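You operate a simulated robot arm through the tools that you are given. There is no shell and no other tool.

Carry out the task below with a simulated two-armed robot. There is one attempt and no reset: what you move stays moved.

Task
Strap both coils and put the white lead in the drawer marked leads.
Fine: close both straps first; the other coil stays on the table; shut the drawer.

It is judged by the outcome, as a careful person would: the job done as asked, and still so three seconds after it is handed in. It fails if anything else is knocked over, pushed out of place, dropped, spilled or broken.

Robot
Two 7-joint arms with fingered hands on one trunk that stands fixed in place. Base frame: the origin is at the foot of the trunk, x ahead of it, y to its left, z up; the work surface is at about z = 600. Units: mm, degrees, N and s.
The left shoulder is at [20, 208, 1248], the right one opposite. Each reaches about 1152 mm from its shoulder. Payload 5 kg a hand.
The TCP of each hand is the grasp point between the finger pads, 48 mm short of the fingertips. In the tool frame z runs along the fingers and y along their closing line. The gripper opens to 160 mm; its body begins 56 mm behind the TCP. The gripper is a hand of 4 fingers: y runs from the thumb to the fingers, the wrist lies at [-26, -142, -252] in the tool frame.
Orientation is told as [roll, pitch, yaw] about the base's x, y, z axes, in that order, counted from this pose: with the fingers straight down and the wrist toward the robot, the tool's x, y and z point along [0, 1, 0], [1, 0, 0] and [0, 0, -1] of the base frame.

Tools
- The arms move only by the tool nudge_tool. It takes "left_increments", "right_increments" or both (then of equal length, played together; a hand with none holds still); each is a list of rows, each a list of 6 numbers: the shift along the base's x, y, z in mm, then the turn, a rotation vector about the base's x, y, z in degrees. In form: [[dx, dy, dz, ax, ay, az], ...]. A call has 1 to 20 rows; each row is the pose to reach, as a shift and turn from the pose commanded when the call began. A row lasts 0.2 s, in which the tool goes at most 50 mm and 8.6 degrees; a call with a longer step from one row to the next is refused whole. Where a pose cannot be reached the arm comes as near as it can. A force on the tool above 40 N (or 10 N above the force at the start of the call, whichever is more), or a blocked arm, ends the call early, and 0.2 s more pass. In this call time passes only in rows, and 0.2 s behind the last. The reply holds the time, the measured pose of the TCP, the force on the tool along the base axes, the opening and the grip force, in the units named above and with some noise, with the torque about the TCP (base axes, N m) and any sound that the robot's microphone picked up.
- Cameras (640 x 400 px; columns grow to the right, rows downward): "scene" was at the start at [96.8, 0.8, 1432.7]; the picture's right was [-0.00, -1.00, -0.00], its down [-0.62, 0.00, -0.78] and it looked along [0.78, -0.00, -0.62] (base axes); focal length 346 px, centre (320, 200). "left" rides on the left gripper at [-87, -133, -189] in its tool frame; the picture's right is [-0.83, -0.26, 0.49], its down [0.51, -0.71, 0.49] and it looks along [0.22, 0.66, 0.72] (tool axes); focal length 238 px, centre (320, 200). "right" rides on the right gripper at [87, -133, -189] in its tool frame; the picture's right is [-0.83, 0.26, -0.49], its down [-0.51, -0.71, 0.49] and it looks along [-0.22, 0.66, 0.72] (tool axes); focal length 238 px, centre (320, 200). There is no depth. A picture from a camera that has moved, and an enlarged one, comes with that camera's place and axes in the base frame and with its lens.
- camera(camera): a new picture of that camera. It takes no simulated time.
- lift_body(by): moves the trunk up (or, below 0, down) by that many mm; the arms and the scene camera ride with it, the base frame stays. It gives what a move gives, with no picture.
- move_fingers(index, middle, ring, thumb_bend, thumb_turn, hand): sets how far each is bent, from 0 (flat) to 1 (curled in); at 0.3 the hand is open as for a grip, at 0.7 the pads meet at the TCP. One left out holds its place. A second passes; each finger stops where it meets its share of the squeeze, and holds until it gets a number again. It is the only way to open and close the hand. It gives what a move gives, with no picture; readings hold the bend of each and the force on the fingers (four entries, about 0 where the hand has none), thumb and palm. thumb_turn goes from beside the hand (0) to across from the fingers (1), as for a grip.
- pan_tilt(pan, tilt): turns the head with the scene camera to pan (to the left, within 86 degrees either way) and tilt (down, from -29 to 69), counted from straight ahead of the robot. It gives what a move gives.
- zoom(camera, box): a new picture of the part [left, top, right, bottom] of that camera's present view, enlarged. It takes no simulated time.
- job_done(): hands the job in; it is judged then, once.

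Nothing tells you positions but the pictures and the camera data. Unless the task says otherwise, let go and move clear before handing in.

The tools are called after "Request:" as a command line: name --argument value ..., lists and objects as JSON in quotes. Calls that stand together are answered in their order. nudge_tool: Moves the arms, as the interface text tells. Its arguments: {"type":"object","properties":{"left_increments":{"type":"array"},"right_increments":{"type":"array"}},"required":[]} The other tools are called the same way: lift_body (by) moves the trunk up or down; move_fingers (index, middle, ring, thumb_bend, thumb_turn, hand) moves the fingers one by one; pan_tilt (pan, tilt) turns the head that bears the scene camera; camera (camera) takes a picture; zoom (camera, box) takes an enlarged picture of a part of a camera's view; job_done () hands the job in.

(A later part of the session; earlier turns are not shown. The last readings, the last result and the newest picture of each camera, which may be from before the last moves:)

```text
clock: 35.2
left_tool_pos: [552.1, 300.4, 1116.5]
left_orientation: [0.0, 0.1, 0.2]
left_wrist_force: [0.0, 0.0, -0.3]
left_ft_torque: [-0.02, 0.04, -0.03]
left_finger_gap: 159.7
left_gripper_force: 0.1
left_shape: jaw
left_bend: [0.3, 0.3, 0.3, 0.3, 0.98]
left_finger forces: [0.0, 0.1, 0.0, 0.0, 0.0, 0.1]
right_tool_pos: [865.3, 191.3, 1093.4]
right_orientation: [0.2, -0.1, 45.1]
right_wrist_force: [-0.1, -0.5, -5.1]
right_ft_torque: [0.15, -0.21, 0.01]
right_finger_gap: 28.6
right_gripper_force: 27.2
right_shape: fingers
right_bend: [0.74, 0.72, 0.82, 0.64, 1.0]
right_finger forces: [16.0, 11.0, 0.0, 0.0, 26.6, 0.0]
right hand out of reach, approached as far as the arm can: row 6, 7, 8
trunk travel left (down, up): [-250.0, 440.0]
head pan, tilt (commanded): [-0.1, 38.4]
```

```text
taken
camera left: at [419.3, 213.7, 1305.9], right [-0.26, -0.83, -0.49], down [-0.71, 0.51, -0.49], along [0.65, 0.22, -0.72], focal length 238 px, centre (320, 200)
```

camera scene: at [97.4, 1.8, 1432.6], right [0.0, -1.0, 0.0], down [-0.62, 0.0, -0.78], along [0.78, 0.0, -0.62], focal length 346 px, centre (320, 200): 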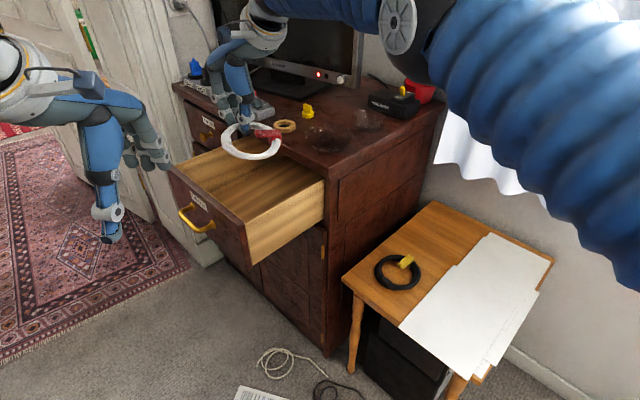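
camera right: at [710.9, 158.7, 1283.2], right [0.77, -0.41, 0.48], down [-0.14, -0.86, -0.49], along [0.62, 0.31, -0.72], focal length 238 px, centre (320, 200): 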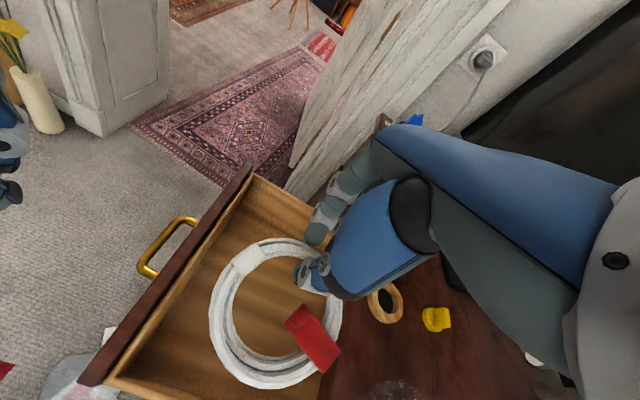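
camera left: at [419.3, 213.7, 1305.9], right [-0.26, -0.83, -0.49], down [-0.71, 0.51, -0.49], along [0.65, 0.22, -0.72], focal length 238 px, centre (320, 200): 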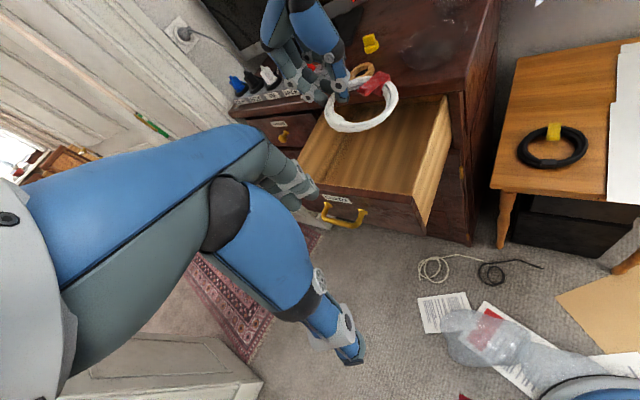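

The coil is over the drawer, but the arm is near its reach limit before the spot I wanted. I'll zoom in from all cameras to see exactly where the ring sits relative to the drawer walls and how it's tilted.

Request:
zoom --camera "scene" --box '[165, 80, 345, 280]'

Request:
zoom --camera "left" --box '[270, 0, 490, 250]'

Request:
zoom --camera "right" --box '[70, 150, 390, 400]'

```text
2.00 times, centred on (255, 180) of scene
camera zoom: at [97.4, 1.8, 1432.6], right [0.0, -1.0, 0.0], down [-0.62, 0.0, -0.78], along [0.78, 0.0, -0.62], focal length 692 px, centre (450, 240)
```

zoom: 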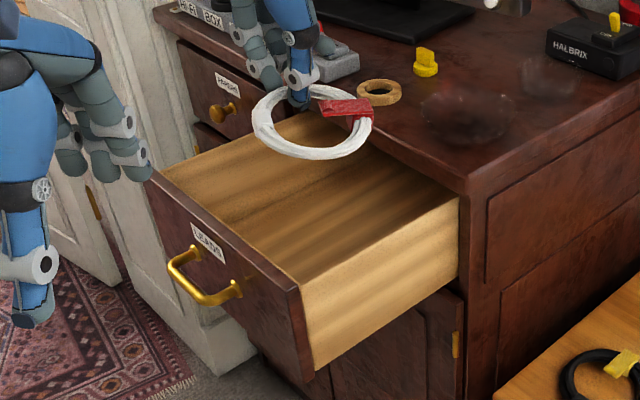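

```text
1.60 times, centred on (380, 125) of left
camera zoom: at [419.3, 213.7, 1305.9], right [-0.26, -0.83, -0.49], down [-0.71, 0.51, -0.49], along [0.65, 0.22, -0.72], focal length 381 px, centre (224, 320)
```

zoom: 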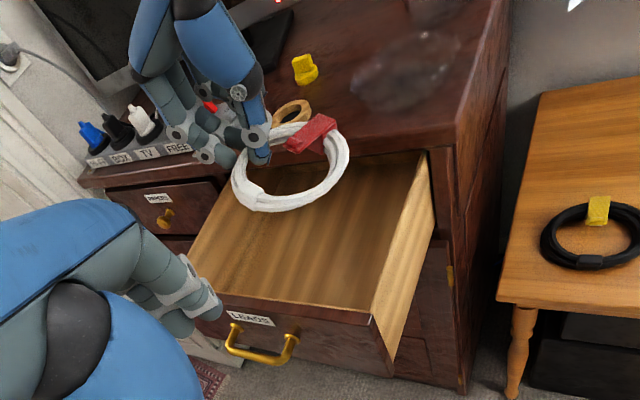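

```text
1.60 times, centred on (230, 275) of right
camera zoom: at [710.9, 158.7, 1283.2], right [0.77, -0.41, 0.48], down [-0.14, -0.86, -0.49], along [0.62, 0.31, -0.72], focal length 381 px, centre (464, 80)
```

zoom: 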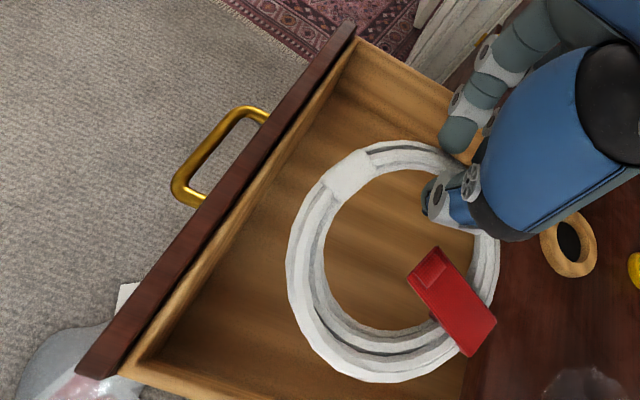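

The ring's footprint is inside the drawer: about 14 mm clear of the right wall and over 30 mm clear of the front panel and desk edge. I'll bring the commanded pose back within reach, add a little margin from the right wall, and begin lowering.

Request:
nudge_tool --right_increments '[[-20, -26, -20, 0, 0, 0], [-20, -26, -40, 0, 0, 0]]'

Request:
zoom --camera "right" --box '[70, 150, 390, 400]'

```text
clock: 35.8
left_tool_pos: [554.4, 300.5, 1114.9]
left_orientation: [0.0, 0.2, -0.1]
left_wrist_force: [0.4, 0.9, 0.2]
left_ft_torque: [-0.04, 0.13, -0.01]
left_finger_gap: 159.6
left_gripper_force: 0.0
left_shape: jaw
left_bend: [0.3, 0.3, 0.3, 0.3, 0.98]
left_finger forces: [0.0, 0.1, 0.0, 0.1, 0.1, 0.1]
right_tool_pos: [847.6, 168.6, 1051.3]
right_orientation: [0.2, 0.0, 45.0]
right_wrist_force: [0.4, 0.8, -3.2]
right_ft_torque: [0.09, -0.03, 0.06]
right_finger_gap: 28.5
right_gripper_force: 26.6
right_shape: fingers
right_bend: [0.74, 0.72, 0.82, 0.64, 1.0]
right_finger forces: [15.7, 11.0, 0.0, 0.0, 26.5, 0.0]
trunk travel left (down, up): [-250.0, 440.0]
head pan, tilt (commanded): [-0.1, 38.4]
```

```text
1.60 times, centred on (230, 275) of right
camera zoom: at [692.5, 134.3, 1242.0], right [0.77, -0.41, 0.49], down [-0.14, -0.86, -0.49], along [0.62, 0.31, -0.72], focal length 381 px, centre (464, 80)
```

zoom: 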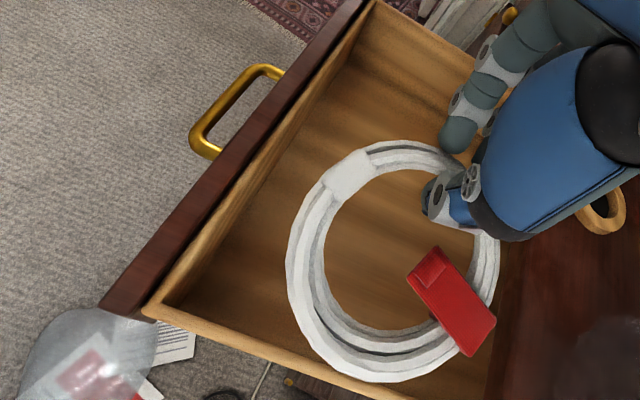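

The command base was the clipped pose, so the hand came back too far right. I'll shift outward and left again toward (867, 205), slightly lower.

Request:
nudge_tool --right_increments '[[7, 12, -10, 0, 0, 0], [14, 24, -20, 0, 0, 0], [20, 36, -30, 0, 0, 0]]'

Request:
zoom --camera "right" --box '[70, 150, 390, 400]'

```text
clock: 36.6
left_tool_pos: [551.7, 299.1, 1117.5]
left_orientation: [0.0, 0.1, -0.1]
left_wrist_force: [0.8, -0.4, 0.1]
left_ft_torque: [-0.02, 0.01, 0.0]
left_finger_gap: 159.7
left_gripper_force: 0.0
left_shape: jaw
left_bend: [0.3, 0.3, 0.3, 0.3, 0.98]
left_finger forces: [0.0, 0.0, 0.1, 0.0, 0.0, 0.0]
right_tool_pos: [862.3, 194.1, 1024.1]
right_orientation: [0.1, -0.2, 45.1]
right_wrist_force: [1.2, 0.5, -3.5]
right_ft_torque: [0.17, -0.22, 0.0]
right_finger_gap: 28.4
right_gripper_force: 26.5
right_shape: fingers
right_bend: [0.74, 0.72, 0.82, 0.64, 1.0]
right_finger forces: [15.8, 11.1, 0.0, 0.1, 26.4, 0.0]
right hand out of reach, approached as far as the arm can: row 3
trunk travel left (down, up): [-250.0, 440.0]
head pan, tilt (commanded): [-0.1, 38.4]
```

```text
1.60 times, centred on (230, 275) of right
camera zoom: at [707.3, 159.2, 1213.5], right [0.77, -0.41, 0.49], down [-0.14, -0.86, -0.49], along [0.62, 0.31, -0.72], focal length 381 px, centre (464, 80)
```

zoom: 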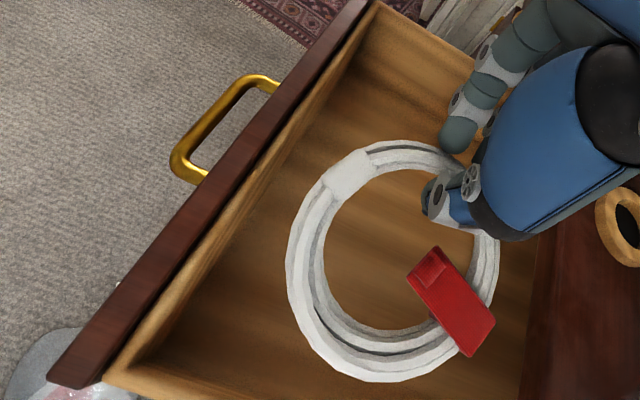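

The ring is inside the drawer outline but closer to the right wall than I'd like, and the arm is at its limit. Tilting the hand 10° forward gives extra reach so I can centre it better.

Request:
nudge_tool --right_increments '[[0, 0, 0, 3.5, -3.5, 0], [4, 4, 0, 7, -7, 0], [14, 14, 0, 7, -7, 0], [22, 22, 0, 7, -7, 0]]'

Request:
zoom --camera "right" --box '[70, 150, 390, 400]'

Request:
zoom --camera "left" --box '[270, 0, 490, 250]'

Request:
zoom --camera "scene" --box '[165, 80, 345, 280]'

```text
clock: 37.6
left_tool_pos: [552.2, 299.5, 1117.1]
left_orientation: [-0.1, 0.1, 0.0]
left_wrist_force: [0.2, 1.2, 0.1]
left_ft_torque: [0.01, -0.01, 0.01]
left_finger_gap: 159.7
left_gripper_force: 0.1
left_shape: jaw
left_bend: [0.3, 0.3, 0.3, 0.3, 0.98]
left_finger forces: [0.0, 0.0, 0.0, 0.0, 0.0, 0.0]
right_tool_pos: [884.4, 214.3, 1023.3]
right_orientation: [0.1, -9.9, 45.0]
right_wrist_force: [0.0, 0.1, -4.2]
right_ft_torque: [0.15, -0.14, 0.04]
right_finger_gap: 28.5
right_gripper_force: 26.3
right_shape: fingers
right_bend: [0.74, 0.72, 0.82, 0.64, 1.0]
right_finger forces: [15.5, 10.8, 0.0, 0.0, 26.6, 0.1]
trunk travel left (down, up): [-250.0, 440.0]
head pan, tilt (commanded): [-0.1, 38.4]
```

```text
1.60 times, centred on (230, 275) of right
camera zoom: at [707.9, 160.3, 1187.6], right [0.71, -0.47, 0.52], down [-0.08, -0.79, -0.6], along [0.7, 0.39, -0.6], focal length 381 px, centre (464, 80)
```

zoom: 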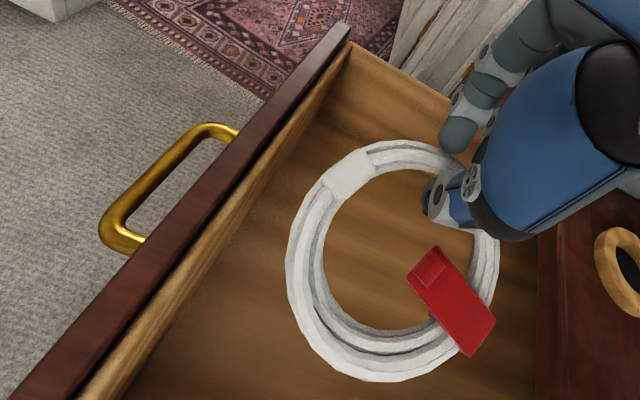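

```text
1.60 times, centred on (380, 125) of left
camera zoom: at [419.5, 213.0, 1306.0], right [-0.26, -0.83, -0.49], down [-0.71, 0.51, -0.49], along [0.65, 0.22, -0.72], focal length 381 px, centre (224, 320)
```

zoom: 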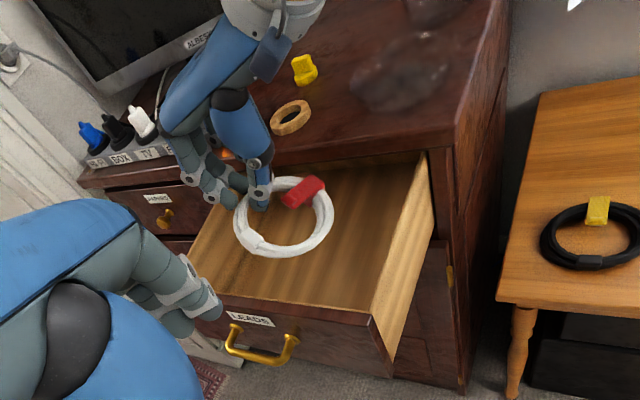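

```text
2.00 times, centred on (255, 180) of scene
camera zoom: at [97.5, 1.1, 1432.6], right [0.0, -1.0, 0.0], down [-0.62, 0.0, -0.78], along [0.78, 0.0, -0.62], focal length 692 px, centre (450, 240)
```

zoom: 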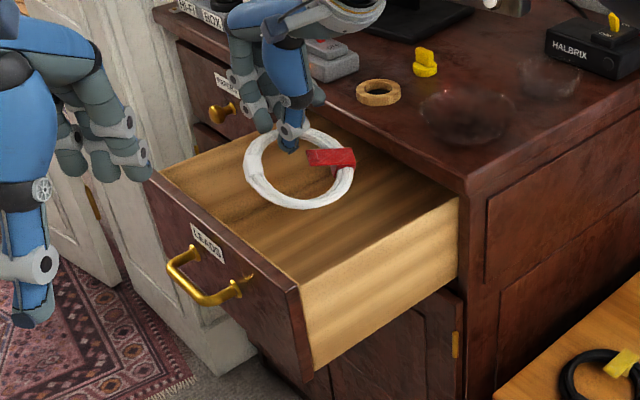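

The ring's centre is now at about (826, 188, 970), level within ~13° and well inside the drawer. I'll nudge 12 mm toward the cabinet to centre it front to back, then lower the trunk part of the way to keep the arm geometry.

Request:
nudge_tool --right_increments '[[4, -4, 0, 0, 0, 0], [8, -8, 0, 0, 0, 0]]'

Request:
lift_body --by -80

Request:
zoom --camera "right" --box '[70, 150, 390, 400]'

Request:
camera --camera "scene"

Request:
zoom --camera "left" --box '[270, 0, 490, 250]'

```text
clock: 38.2
left_tool_pos: [551.3, 299.5, 1117.5]
left_orientation: [-0.1, 0.2, 0.0]
left_wrist_force: [0.8, 0.6, 0.6]
left_ft_torque: [0.02, 0.01, -0.01]
left_finger_gap: 159.7
left_gripper_force: 0.0
left_shape: jaw
left_bend: [0.3, 0.3, 0.3, 0.3, 0.98]
left_finger forces: [0.1, 0.0, 0.0, 0.1, 0.0, 0.0]
right_tool_pos: [891.6, 207.5, 1023.8]
right_orientation: [0.1, -9.8, 45.0]
right_wrist_force: [-0.5, 0.6, -4.5]
right_ft_torque: [0.14, -0.18, -0.06]
right_finger_gap: 28.4
right_gripper_force: 26.7
right_shape: fingers
right_bend: [0.74, 0.72, 0.82, 0.64, 1.0]
right_finger forces: [15.5, 10.9, 0.1, 0.0, 26.7, 0.1]
trunk travel left (down, up): [-250.0, 440.0]
head pan, tilt (commanded): [-0.1, 38.4]
```

```text
clock: 39.4
left_tool_pos: [551.4, 300.7, 1037.6]
left_orientation: [0.0, 0.1, 0.0]
left_wrist_force: [0.4, 0.2, 1.0]
left_ft_torque: [0.04, -0.01, -0.03]
left_finger_gap: 159.7
left_gripper_force: 0.0
left_shape: jaw
left_bend: [0.3, 0.3, 0.3, 0.3, 0.98]
left_finger forces: [0.0, 0.0, 0.0, 0.0, 0.0, 0.0]
right_tool_pos: [892.1, 207.4, 945.3]
right_orientation: [0.1, -9.9, 45.0]
right_wrist_force: [0.6, -0.4, -3.6]
right_ft_torque: [0.12, -0.21, -0.01]
right_finger_gap: 28.6
right_gripper_force: 26.7
right_shape: fingers
right_bend: [0.74, 0.72, 0.82, 0.64, 1.0]
right_finger forces: [15.6, 10.7, 0.1, 0.0, 26.6, 0.1]
trunk travel left (down, up): [-170.0, 520.0]
head pan, tilt (commanded): [-0.1, 38.4]
```

```text
1.60 times, centred on (230, 275) of right
camera zoom: at [715.4, 152.8, 1109.5], right [0.71, -0.47, 0.52], down [-0.08, -0.79, -0.61], along [0.7, 0.39, -0.6], focal length 381 px, centre (464, 80)
```

zoom: 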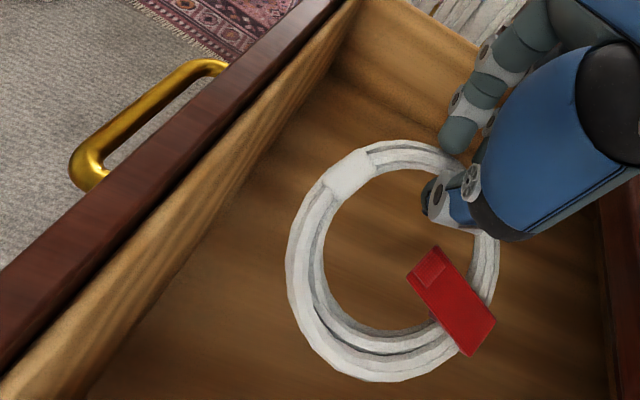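

```text
taken
camera scene: at [96.7, 1.1, 1352.9], right [0.0, -1.0, 0.0], down [-0.62, 0.0, -0.78], along [0.78, 0.0, -0.62], focal length 346 px, centre (320, 200)
```

scene: 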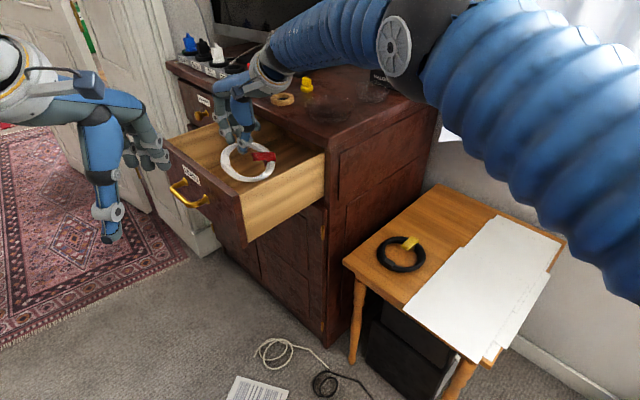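

```text
1.60 times, centred on (380, 125) of left
camera zoom: at [418.8, 213.0, 1226.6], right [-0.26, -0.83, -0.49], down [-0.71, 0.51, -0.49], along [0.66, 0.22, -0.72], focal length 381 px, centre (224, 320)
```

zoom: 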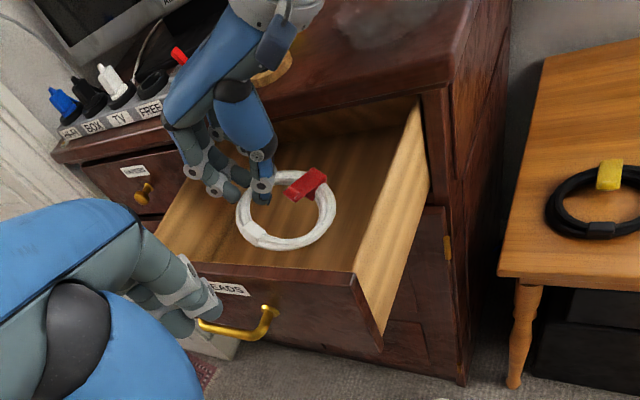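

The coil is inside the drawer's rim. I'll continue lowering with the arm in small steps, watching for contact with the drawer floor.

Request:
nudge_tool --right_increments '[[0, 0, -10, 0, 0, 0], [0, 0, -20, 0, 0, 0], [0, 0, -30, 0, 0, 0], [0, 0, -40, 0, 0, 0], [0, 0, -48, 0, 0, 0]]'

Request:
zoom --camera "right" --box '[70, 150, 390, 400]'

Request:
zoom --camera "scene" --box '[165, 80, 345, 280]'

Request:
zoom --camera "left" --box '[270, 0, 490, 250]'

```text
clock: 40.6
left_tool_pos: [552.5, 300.9, 1036.0]
left_orientation: [-0.1, 0.1, 0.1]
left_wrist_force: [-0.2, 0.0, -1.0]
left_ft_torque: [0.0, 0.03, 0.02]
left_finger_gap: 159.6
left_gripper_force: 0.0
left_shape: jaw
left_bend: [0.3, 0.3, 0.3, 0.3, 0.98]
left_finger forces: [0.0, 0.0, 0.0, 0.1, 0.1, 0.1]
right_tool_pos: [892.7, 207.9, 894.5]
right_orientation: [0.0, -9.9, 45.0]
right_wrist_force: [-0.1, 0.0, -3.8]
right_ft_torque: [0.14, -0.17, 0.0]
right_finger_gap: 28.2
right_gripper_force: 26.6
right_shape: fingers
right_bend: [0.74, 0.72, 0.82, 0.64, 1.0]
right_finger forces: [15.5, 10.8, 0.1, 0.0, 26.8, 0.0]
trunk travel left (down, up): [-170.0, 520.0]
head pan, tilt (commanded): [-0.1, 38.4]
```

```text
1.60 times, centred on (230, 275) of right
camera zoom: at [715.8, 153.1, 1059.4], right [0.71, -0.47, 0.52], down [-0.08, -0.79, -0.61], along [0.7, 0.39, -0.6], focal length 381 px, centre (464, 80)
```

zoom: 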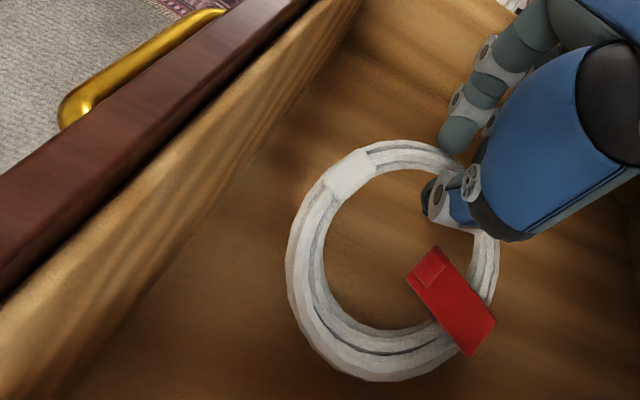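

```text
2.00 times, centred on (255, 180) of scene
camera zoom: at [97.5, 1.3, 1352.6], right [0.0, -1.0, 0.0], down [-0.62, 0.0, -0.78], along [0.78, 0.0, -0.62], focal length 692 px, centre (450, 240)
```

zoom: 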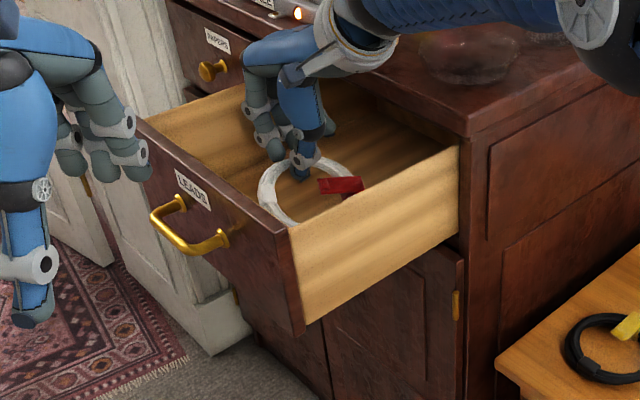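

```text
1.60 times, centred on (380, 125) of left
camera zoom: at [419.4, 213.2, 1225.9], right [-0.26, -0.83, -0.49], down [-0.71, 0.51, -0.49], along [0.65, 0.22, -0.72], focal length 381 px, centre (224, 320)
```

zoom: 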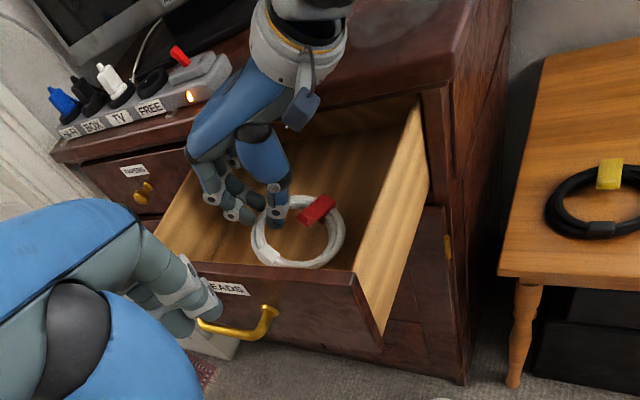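

No contact yet. I'll keep lowering in smaller steps.

Request:
nudge_tool --right_increments '[[0, 0, -6, 0, 0, 0], [0, 0, -12, 0, 0, 0], [0, 0, -18, 0, 0, 0], [0, 0, -24, 0, 0, 0]]'

Request:
zoom --camera "right" --box '[70, 150, 390, 400]'

Request:
zoom --camera "left" --box '[320, 60, 460, 200]'

```text
clock: 41.6
left_tool_pos: [551.8, 300.1, 1037.3]
left_orientation: [0.0, 0.0, 0.1]
left_wrist_force: [-0.2, 0.2, -0.3]
left_ft_torque: [-0.06, -0.04, 0.02]
left_finger_gap: 159.8
left_gripper_force: 0.1
left_shape: jaw
left_bend: [0.3, 0.3, 0.3, 0.3, 0.98]
left_finger forces: [0.1, 0.0, 0.0, 0.0, 0.0, 0.0]
right_tool_pos: [892.3, 208.4, 872.0]
right_orientation: [0.1, -9.9, 45.0]
right_wrist_force: [3.5, 2.2, 0.7]
right_ft_torque: [-0.07, -0.03, 0.06]
right_finger_gap: 28.0
right_gripper_force: 27.0
right_shape: fingers
right_bend: [0.74, 0.72, 0.82, 0.66, 1.0]
right_finger forces: [15.8, 13.4, 0.0, 0.0, 24.9, 0.1]
trunk travel left (down, up): [-170.0, 520.0]
head pan, tilt (commanded): [-0.1, 38.4]
```

```text
1.60 times, centred on (230, 275) of right
camera zoom: at [715.6, 153.3, 1036.7], right [0.71, -0.47, 0.52], down [-0.08, -0.79, -0.61], along [0.7, 0.39, -0.6], focal length 381 px, centre (464, 80)
```

zoom: 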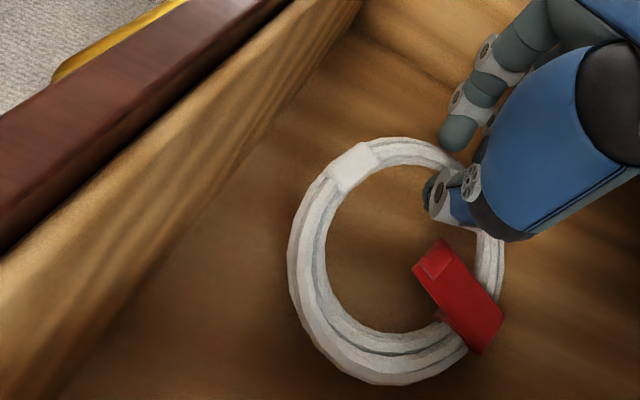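

```text
2.86 times, centred on (390, 130) of left
camera zoom: at [419.0, 213.3, 1226.2], right [-0.26, -0.83, -0.49], down [-0.71, 0.51, -0.49], along [0.65, 0.22, -0.72], focal length 681 px, centre (120, 400)
```

zoom: 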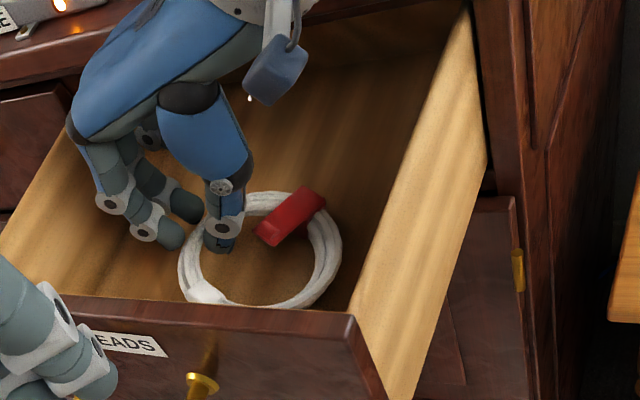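

The far edge of the ring has touched the drawer floor. I'll ease down a bit further so the coil settles flat before letting go.

Request:
nudge_tool --right_increments '[[0, 0, -4, 0, 0, 0], [0, 0, -8, 0, 0, 0], [0, 0, -12, 0, 0, 0]]'

Request:
zoom --camera "right" --box '[70, 150, 390, 400]'

Request:
zoom --camera "left" --box '[320, 60, 460, 200]'

```text
clock: 42.4
left_tool_pos: [552.4, 299.7, 1037.4]
left_orientation: [-0.1, 0.2, 0.1]
left_wrist_force: [-0.4, 1.2, 0.3]
left_ft_torque: [0.04, -0.02, -0.03]
left_finger_gap: 159.7
left_gripper_force: 0.0
left_shape: jaw
left_bend: [0.3, 0.3, 0.3, 0.3, 0.98]
left_finger forces: [0.0, 0.0, 0.1, 0.0, 0.0, 0.0]
right_tool_pos: [891.2, 209.0, 859.7]
right_orientation: [0.0, -9.9, 44.9]
right_wrist_force: [3.1, 2.8, 2.0]
right_ft_torque: [-0.11, 0.08, -0.01]
right_finger_gap: 27.9
right_gripper_force: 28.1
right_shape: fingers
right_bend: [0.74, 0.72, 0.82, 0.67, 1.0]
right_finger forces: [16.8, 14.0, 0.1, 0.0, 25.9, 0.0]
trunk travel left (down, up): [-170.0, 520.0]
head pan, tilt (commanded): [-0.1, 38.4]
```

```text
1.60 times, centred on (230, 275) of right
camera zoom: at [715.5, 153.5, 1024.4], right [0.71, -0.47, 0.52], down [-0.08, -0.79, -0.61], along [0.7, 0.39, -0.6], focal length 381 px, centre (464, 80)
```

zoom: 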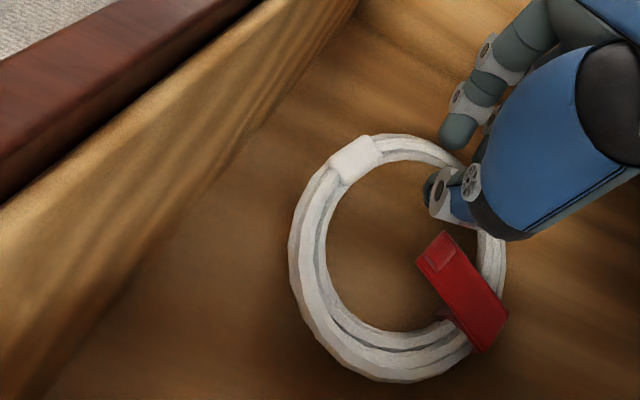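

```text
2.86 times, centred on (390, 130) of left
camera zoom: at [419.1, 213.3, 1226.1], right [-0.26, -0.83, -0.49], down [-0.71, 0.51, -0.49], along [0.65, 0.22, -0.72], focal length 681 px, centre (120, 400)
```

zoom: 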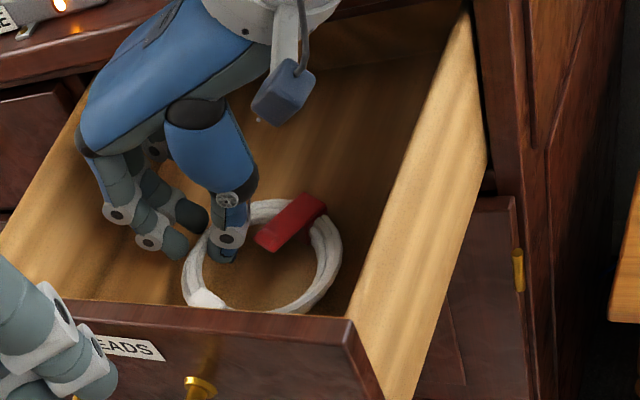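

The coil is flattening under light force. I'll go a few more millimetres.

Request:
nudge_tool --right_increments '[[0, 0, -4, 0, 0, 0], [0, 0, -8, 0, 0, 0], [0, 0, -12, 0, 0, 0]]'

Request:
zoom --camera "right" --box '[70, 150, 390, 400]'

```text
clock: 43.2
left_tool_pos: [551.4, 299.7, 1036.9]
left_orientation: [0.0, 0.1, 0.0]
left_wrist_force: [0.2, 0.1, 0.4]
left_ft_torque: [0.02, 0.01, 0.02]
left_finger_gap: 159.7
left_gripper_force: 0.1
left_shape: jaw
left_bend: [0.3, 0.3, 0.3, 0.3, 0.98]
left_finger forces: [0.0, 0.0, 0.1, 0.0, 0.0, 0.0]
right_tool_pos: [891.7, 208.1, 848.6]
right_orientation: [0.0, -9.9, 45.1]
right_wrist_force: [5.0, 3.8, 3.7]
right_ft_torque: [-0.23, 0.15, 0.06]
right_finger_gap: 28.0
right_gripper_force: 30.0
right_shape: fingers
right_bend: [0.73, 0.72, 0.82, 0.68, 1.0]
right_finger forces: [17.6, 15.6, 0.1, 0.0, 27.9, 0.0]
trunk travel left (down, up): [-170.0, 520.0]
head pan, tilt (commanded): [-0.1, 38.4]
```

```text
1.60 times, centred on (230, 275) of right
camera zoom: at [715.4, 153.6, 1012.7], right [0.71, -0.47, 0.52], down [-0.08, -0.79, -0.61], along [0.7, 0.39, -0.6], focal length 381 px, centre (464, 80)
```

zoom: 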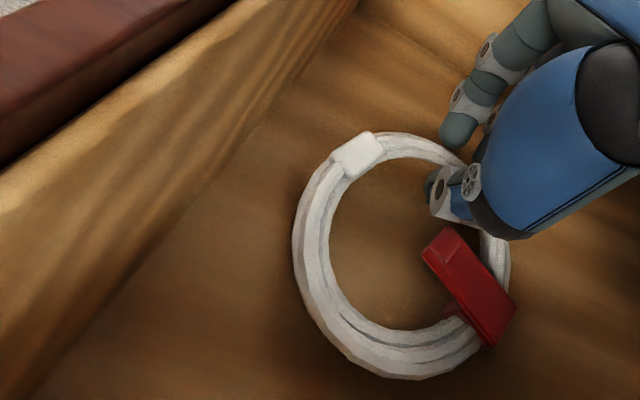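

The coil lies essentially flat on the drawer floor. I'll release now, opening the fingers and easing the thumb only slightly so it stays clear of the flap.

Request:
move_fingers --hand "right" --index 0.56 --middle 0.56 --ring 0.56 --thumb_bend 0.63

Request:
zoom --camera "right" --box '[190, 190, 370, 400]'

Request:
zoom --camera "left" --box '[320, 60, 460, 200]'

```text
clock: 44.2
left_tool_pos: [550.3, 300.4, 1037.3]
left_orientation: [-0.1, 0.1, 0.0]
left_wrist_force: [-0.9, -0.1, 1.3]
left_ft_torque: [-0.03, 0.01, 0.01]
left_finger_gap: 159.8
left_gripper_force: 0.0
left_shape: jaw
left_bend: [0.3, 0.3, 0.3, 0.3, 0.98]
left_finger forces: [0.0, 0.1, 0.0, 0.0, 0.1, 0.1]
right_tool_pos: [892.0, 209.0, 847.9]
right_orientation: [0.1, -9.8, 45.0]
right_wrist_force: [-0.5, -0.5, 0.1]
right_ft_torque: [-0.02, -0.01, 0.01]
right_finger_gap: 52.7
right_gripper_force: 0.0
right_shape: fingers
right_bend: [0.56, 0.56, 0.56, 0.63, 1.0]
right_finger forces: [0.0, 0.0, 0.0, 0.1, 0.1, 0.1]
trunk travel left (down, up): [-170.0, 520.0]
head pan, tilt (commanded): [-0.1, 38.4]
```

```text
1.90 times, centred on (280, 295) of right
camera zoom: at [715.1, 153.3, 1012.6], right [0.71, -0.47, 0.52], down [-0.08, -0.79, -0.61], along [0.7, 0.39, -0.6], focal length 454 px, centre (396, 19)
```

zoom: 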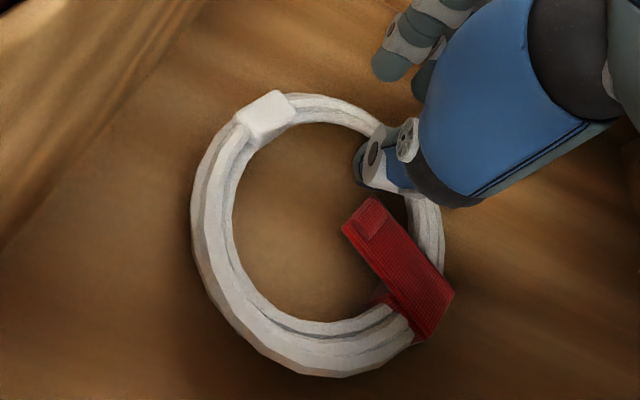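

```text
2.86 times, centred on (390, 130) of left
camera zoom: at [418.8, 213.1, 1226.2], right [-0.26, -0.83, -0.49], down [-0.71, 0.51, -0.49], along [0.65, 0.22, -0.72], focal length 681 px, centre (120, 400)
```

zoom: 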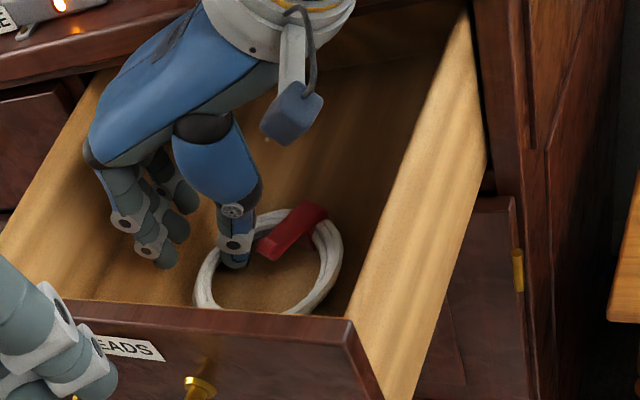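

Released, with the strap still shut. I'll lift the right hand straight up out of the drawer, slowly at first.

Request:
nudge_tool --right_increments '[[0, 0, 8, 0, 0, 0], [0, 0, 18, 0, 0, 0], [0, 0, 30, 0, 0, 0], [0, 0, 50, 0, 0, 0], [0, 0, 80, 0, 0, 0], [0, 0, 120, 0, 0, 0]]'

Request:
camera --camera "right"

Request:
zoom --camera "right" --box '[190, 190, 370, 400]'

Request:
camera --camera "scene"

```text
clock: 45.6
left_tool_pos: [551.9, 298.7, 1039.0]
left_orientation: [0.0, 0.0, 0.0]
left_wrist_force: [-0.8, 0.0, 0.4]
left_ft_torque: [0.01, -0.06, 0.02]
left_finger_gap: 160.0
left_gripper_force: 0.0
left_shape: jaw
left_bend: [0.3, 0.3, 0.3, 0.3, 0.98]
left_finger forces: [0.0, 0.0, 0.0, 0.0, 0.0, 0.0]
right_tool_pos: [890.8, 208.9, 968.7]
right_orientation: [0.0, -9.8, 45.1]
right_wrist_force: [-1.9, -1.3, -1.3]
right_ft_torque: [0.03, -0.15, -0.04]
right_finger_gap: 52.9
right_gripper_force: 0.0
right_shape: fingers
right_bend: [0.56, 0.56, 0.56, 0.63, 1.0]
right_finger forces: [0.0, 0.1, 0.0, 0.1, 0.1, 0.0]
trunk travel left (down, up): [-170.0, 520.0]
head pan, tilt (commanded): [-0.1, 38.4]
```

```text
taken
camera right: at [713.5, 153.1, 1133.2], right [0.71, -0.47, 0.52], down [-0.08, -0.79, -0.6], along [0.7, 0.39, -0.6], focal length 238 px, centre (320, 200)
```

right: 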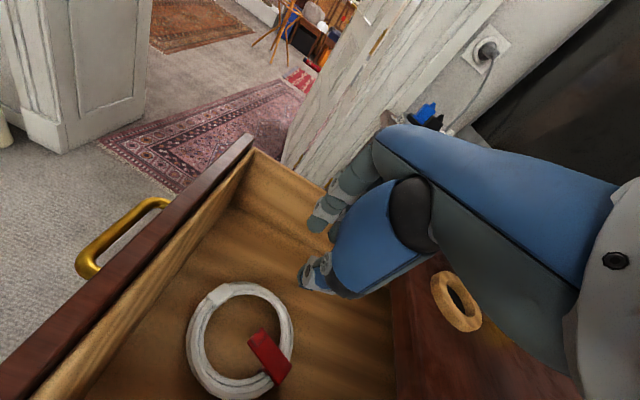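

```text
1.90 times, centred on (280, 295) of right
camera zoom: at [713.5, 153.1, 1133.2], right [0.71, -0.47, 0.52], down [-0.08, -0.79, -0.6], along [0.7, 0.39, -0.6], focal length 454 px, centre (396, 19)
```

zoom: 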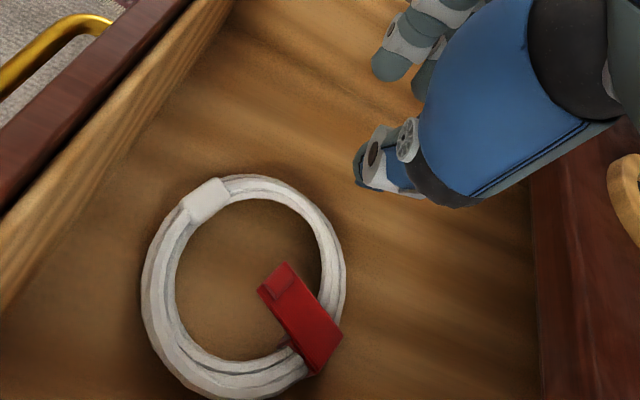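

```text
taken
camera scene: at [95.7, 1.0, 1352.9], right [0.0, -1.0, 0.0], down [-0.62, 0.0, -0.78], along [0.78, 0.0, -0.62], focal length 346 px, centre (320, 200)
```

scene: 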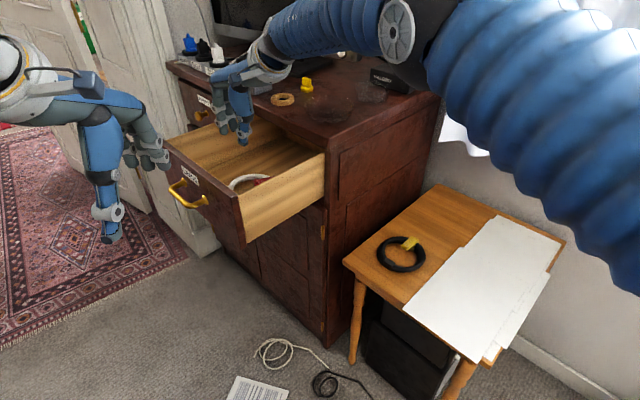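

The white coil is flat in the drawer with its strap shut. I'll raise the right hand clear and retract it to the right side.

Request:
nudge_tool --right_increments '[[0, 0, 40, -1, 1, 0], [0, 0, 80, -2, 2, 0], [0, 0, 115, -3, 3, 0], [-20, -30, 125, -4, 4, 0], [-42, -62, 125, -5, 5, 0], [-64, -95, 125, -6, 6, 0], [-86, -128, 125, -7, 7, 0], [-108, -161, 125, -7, 7, 0], [-130, -194, 125, -7, 7, 0], [-152, -227, 125, -7, 7, 0], [-174, -260, 125, -7, 7, 0], [-196, -293, 125, -7, 7, 0], [-218, -326, 125, -7, 7, 0], [-240, -359, 125, -7, 7, 0], [-262, -392, 125, -7, 7, 0], [-284, -425, 125, -7, 7, 0], [-300, -458, 125, -7, 7, 0]]'

Request:
camera --camera "scene"

Request:
camera --camera "left"

```text
clock: 49.2
left_tool_pos: [550.1, 299.3, 1037.9]
left_orientation: [0.1, 0.0, 0.0]
left_wrist_force: [0.6, -0.9, -0.2]
left_ft_torque: [0.11, -0.01, -0.02]
left_finger_gap: 159.8
left_gripper_force: 0.0
left_shape: jaw
left_bend: [0.3, 0.3, 0.3, 0.3, 0.98]
left_finger forces: [0.0, 0.0, 0.0, 0.0, 0.0, 0.0]
right_tool_pos: [592.5, -251.1, 1090.9]
right_orientation: [0.0, 0.0, 45.2]
right_wrist_force: [-0.9, -0.5, -0.5]
right_ft_torque: [0.06, -0.01, -0.01]
right_finger_gap: 53.0
right_gripper_force: 0.1
right_shape: fingers
right_bend: [0.56, 0.56, 0.56, 0.63, 1.0]
right_finger forces: [0.1, 0.0, 0.1, 0.1, 0.1, 0.0]
right hand out of reach, approached as far as the arm can: row 3
trunk travel left (down, up): [-170.0, 520.0]
head pan, tilt (commanded): [-0.1, 38.4]
```

```text
taken
camera scene: at [96.5, -0.1, 1352.7], right [0.0, -1.0, 0.0], down [-0.62, 0.0, -0.78], along [0.78, 0.0, -0.62], focal length 346 px, centre (320, 200)
```

scene: 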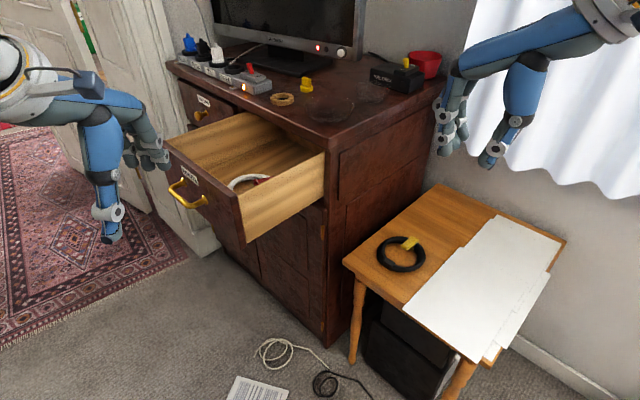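

```text
taken
camera left: at [418.4, 211.9, 1226.6], right [-0.26, -0.83, -0.49], down [-0.71, 0.51, -0.49], along [0.66, 0.22, -0.72], focal length 238 px, centre (320, 200)
```

left: 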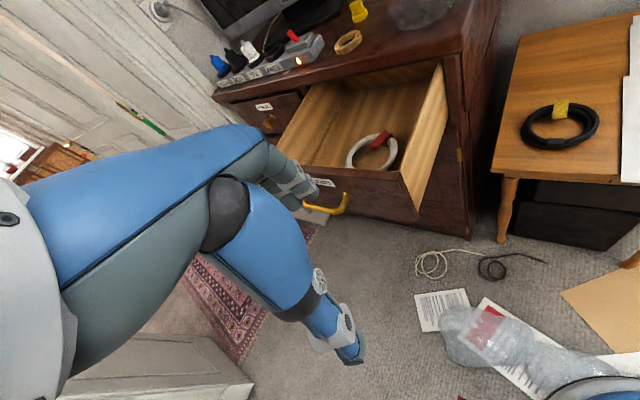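

The right hand is clear. The LEADS drawer's handle bar is centred at about (740, 330, 848), and closing means pushing along (+x, −y). I'll bring the left hand round in front of the handle, turned so the backs of its fingers face the drawer.

Request:
move_fingers --hand "left" --index 0.5 --middle 0.5 --ring 0.5 --thumb_bend 0.6

Request:
nudge_tool --left_increments '[[10, 22, 0, 0, 0, -7.5], [26, 44, 0, 0, 0, -15], [42, 66, -10, 0, 0, -22.5], [58, 88, -25, 0, 0, -30], [74, 108, -40, 0, 0, -37.5], [90, 127, -60, 0, 0, -45]]'

Request:
camera --camera "scene"

Request:
camera --camera "left"

Request:
zoom --camera "scene" --box '[60, 90, 260, 290]'

```text
clock: 50.2
left_tool_pos: [552.4, 298.7, 1038.5]
left_orientation: [0.0, 0.1, 0.0]
left_wrist_force: [-0.6, 0.3, 0.3]
left_ft_torque: [0.0, -0.02, 0.04]
left_finger_gap: 71.9
left_gripper_force: 0.1
left_shape: fingers
left_bend: [0.5, 0.5, 0.5, 0.6, 0.98]
left_finger forces: [0.0, 0.0, 0.0, 0.0, 0.1, 0.0]
right_tool_pos: [592.9, -249.6, 1091.6]
right_orientation: [0.0, -0.1, 45.0]
right_wrist_force: [0.1, -0.2, 0.8]
right_ft_torque: [-0.02, 0.01, 0.04]
right_finger_gap: 53.0
right_gripper_force: 0.1
right_shape: fingers
right_bend: [0.56, 0.56, 0.56, 0.63, 1.0]
right_finger forces: [0.0, 0.0, 0.1, 0.1, 0.1, 0.1]
trunk travel left (down, up): [-170.0, 520.0]
head pan, tilt (commanded): [-0.1, 38.4]
```

```text
clock: 51.6
left_tool_pos: [642.2, 429.4, 976.3]
left_orientation: [-0.1, 0.1, -45.0]
left_wrist_force: [0.5, 0.2, 0.0]
left_ft_torque: [-0.06, 0.08, -0.06]
left_finger_gap: 71.8
left_gripper_force: 0.0
left_shape: fingers
left_bend: [0.5, 0.5, 0.5, 0.6, 0.97]
left_finger forces: [0.0, 0.0, 0.1, 0.1, 0.0, 0.1]
right_tool_pos: [593.4, -248.1, 1090.0]
right_orientation: [0.0, 0.1, 45.1]
right_wrist_force: [0.5, 1.4, 0.9]
right_ft_torque: [-0.13, 0.1, 0.01]
right_finger_gap: 52.8
right_gripper_force: 0.0
right_shape: fingers
right_bend: [0.56, 0.56, 0.56, 0.63, 1.0]
right_finger forces: [0.0, 0.0, 0.1, 0.0, 0.1, 0.1]
trunk travel left (down, up): [-170.0, 520.0]
head pan, tilt (commanded): [-0.1, 38.4]
```

```text
taken
camera scene: at [98.0, 2.6, 1352.5], right [0.0, -1.0, 0.0], down [-0.62, 0.0, -0.78], along [0.78, 0.0, -0.62], focal length 346 px, centre (320, 200)
```

scene: 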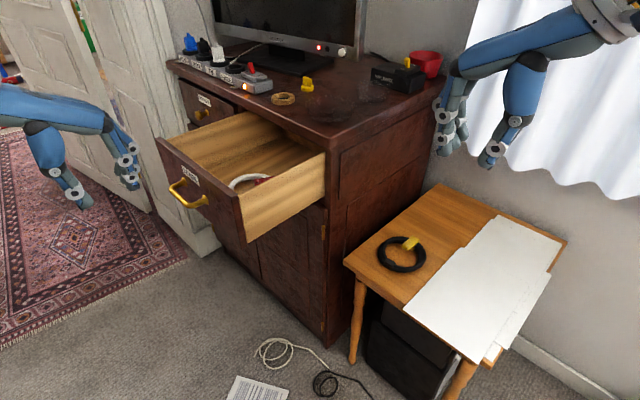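

```text
taken
camera left: at [486.9, 461.6, 1165.5], right [-0.77, -0.41, -0.48], down [-0.14, 0.86, -0.49], along [0.62, -0.31, -0.72], focal length 238 px, centre (320, 200)
```

left: 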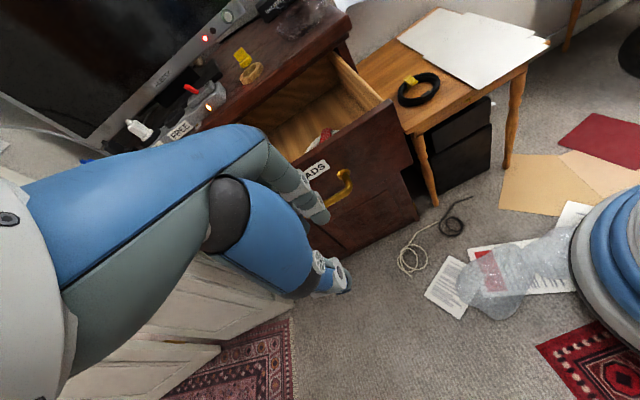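

```text
2.00 times, centred on (160, 190) of scene
camera zoom: at [98.0, 2.6, 1352.5], right [0.0, -1.0, 0.0], down [-0.62, 0.0, -0.78], along [0.78, 0.0, -0.62], focal length 692 px, centre (640, 220)
```

zoom: 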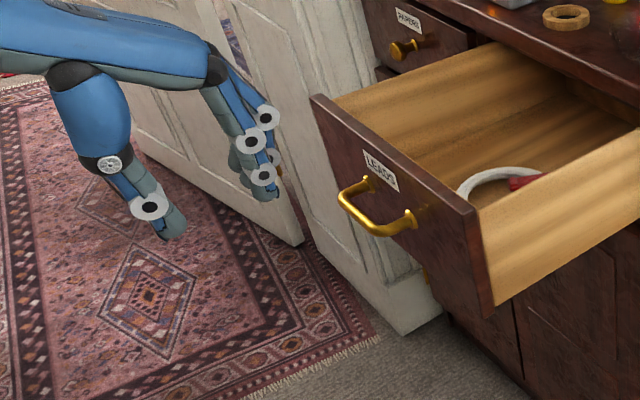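

The finger backs face the handle and are laterally centred on it. I'll close the fingers a little more for stiffness and lower to handle height, still in front of it.

Request:
move_fingers --hand "left" --index 0.66 --middle 0.66 --ring 0.66 --thumb_bend 0.7

Request:
nudge_tool --left_increments '[[0, 0, -40, 0, 0, 0], [0, 0, -80, 0, 0, 0], [0, 0, -112, 0, 0, 0]]'

Request:
zoom --camera "scene" --box '[60, 90, 260, 290]'

Request:
camera --camera "left"

```text
clock: 52.6
left_tool_pos: [640.5, 427.1, 977.0]
left_orientation: [0.0, 0.1, -45.0]
left_wrist_force: [-0.3, -0.4, 1.0]
left_ft_torque: [0.04, -0.03, 0.02]
left_finger_gap: 20.8
left_gripper_force: 0.0
left_shape: fingers
left_bend: [0.66, 0.66, 0.66, 0.7, 0.97]
left_finger forces: [0.1, 0.0, 0.0, 0.0, 0.0, 0.0]
right_tool_pos: [593.3, -250.1, 1093.2]
right_orientation: [0.1, 0.1, 45.1]
right_wrist_force: [-0.6, 0.5, 0.5]
right_ft_torque: [-0.01, 0.02, 0.0]
right_finger_gap: 53.0
right_gripper_force: 0.0
right_shape: fingers
right_bend: [0.56, 0.56, 0.56, 0.63, 1.0]
right_finger forces: [0.0, 0.0, 0.0, 0.0, 0.1, 0.0]
trunk travel left (down, up): [-170.0, 520.0]
head pan, tilt (commanded): [-0.1, 38.4]
```

```text
clock: 53.4
left_tool_pos: [643.6, 426.9, 865.3]
left_orientation: [0.0, -0.1, -44.8]
left_wrist_force: [0.5, -0.1, 0.3]
left_ft_torque: [-0.06, 0.11, -0.02]
left_finger_gap: 20.6
left_gripper_force: 0.1
left_shape: fingers
left_bend: [0.66, 0.66, 0.66, 0.7, 0.97]
left_finger forces: [0.0, 0.0, 0.0, 0.1, 0.1, 0.1]
right_tool_pos: [594.0, -248.8, 1092.7]
right_orientation: [0.1, 0.1, 45.1]
right_wrist_force: [-0.5, 0.2, -0.1]
right_ft_torque: [-0.07, 0.06, 0.02]
right_finger_gap: 53.2
right_gripper_force: 0.0
right_shape: fingers
right_bend: [0.56, 0.56, 0.56, 0.63, 1.0]
right_finger forces: [0.0, 0.0, 0.1, 0.0, 0.0, 0.0]
trunk travel left (down, up): [-170.0, 520.0]
head pan, tilt (commanded): [-0.1, 38.4]
```

```text
2.00 times, centred on (160, 190) of scene
camera zoom: at [97.5, 1.9, 1352.6], right [0.0, -1.0, 0.0], down [-0.62, 0.0, -0.78], along [0.78, 0.0, -0.62], focal length 692 px, centre (640, 220)
```

zoom: 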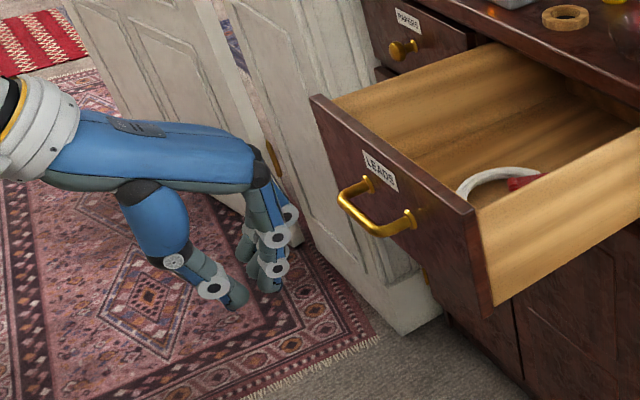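

```text
taken
camera left: at [486.7, 459.4, 1053.8], right [-0.77, -0.41, -0.49], down [-0.14, 0.86, -0.49], along [0.62, -0.31, -0.72], focal length 238 px, centre (320, 200)
```

left: 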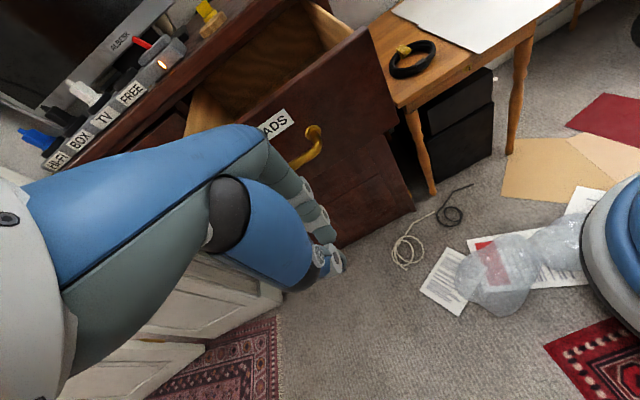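

The hand is at handle height and lined up. I'll approach the handle along the closing direction until contact.

Request:
nudge_tool --left_increments '[[15, -15, 0, 0, 0, 0], [30, -30, 0, 0, 0, 0], [42, -42, 0, 0, 0, 0], [50, -50, 0, 0, 0, 0], [56, -56, 0, 0, 0, 0]]'

Request:
zoom --camera "scene" --box '[100, 90, 300, 290]'

Request:
camera --camera "left"

```text
clock: 54.6
left_tool_pos: [698.4, 370.8, 866.1]
left_orientation: [0.0, 0.0, -45.0]
left_wrist_force: [0.2, -0.1, 1.0]
left_ft_torque: [0.02, 0.03, 0.0]
left_finger_gap: 20.8
left_gripper_force: 0.2
left_shape: fingers
left_bend: [0.66, 0.66, 0.66, 0.7, 0.97]
left_finger forces: [0.1, 0.4, 0.0, 0.1, 0.0, 0.0]
right_tool_pos: [592.2, -250.9, 1092.6]
right_orientation: [0.0, 0.0, 45.0]
right_wrist_force: [0.6, 0.1, -0.9]
right_ft_torque: [0.07, 0.0, 0.02]
right_finger_gap: 53.4
right_gripper_force: 0.0
right_shape: fingers
right_bend: [0.56, 0.56, 0.56, 0.63, 1.0]
right_finger forces: [0.0, 0.0, 0.1, 0.1, 0.0, 0.0]
trunk travel left (down, up): [-170.0, 520.0]
head pan, tilt (commanded): [-0.1, 38.4]
```

```text
2.00 times, centred on (200, 190) of scene
camera zoom: at [97.2, 0.8, 1352.7], right [0.0, -1.0, 0.0], down [-0.62, 0.0, -0.78], along [0.78, 0.0, -0.62], focal length 692 px, centre (560, 220)
```

zoom: 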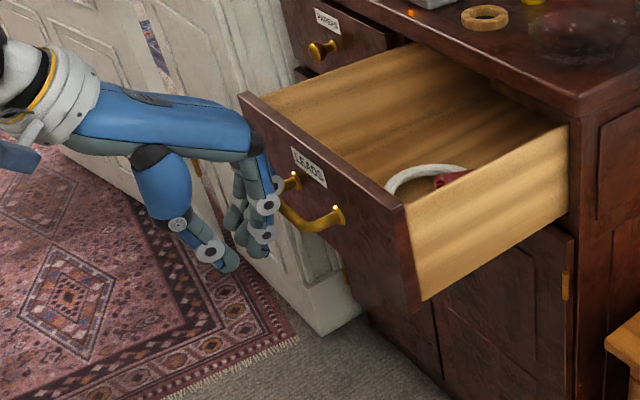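

```text
taken
camera left: at [542.6, 402.9, 1054.7], right [-0.77, -0.41, -0.49], down [-0.14, 0.86, -0.49], along [0.62, -0.31, -0.72], focal length 238 px, centre (320, 200)
```

left: 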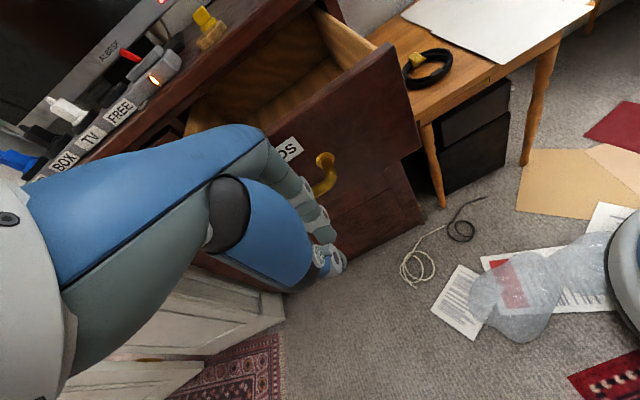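

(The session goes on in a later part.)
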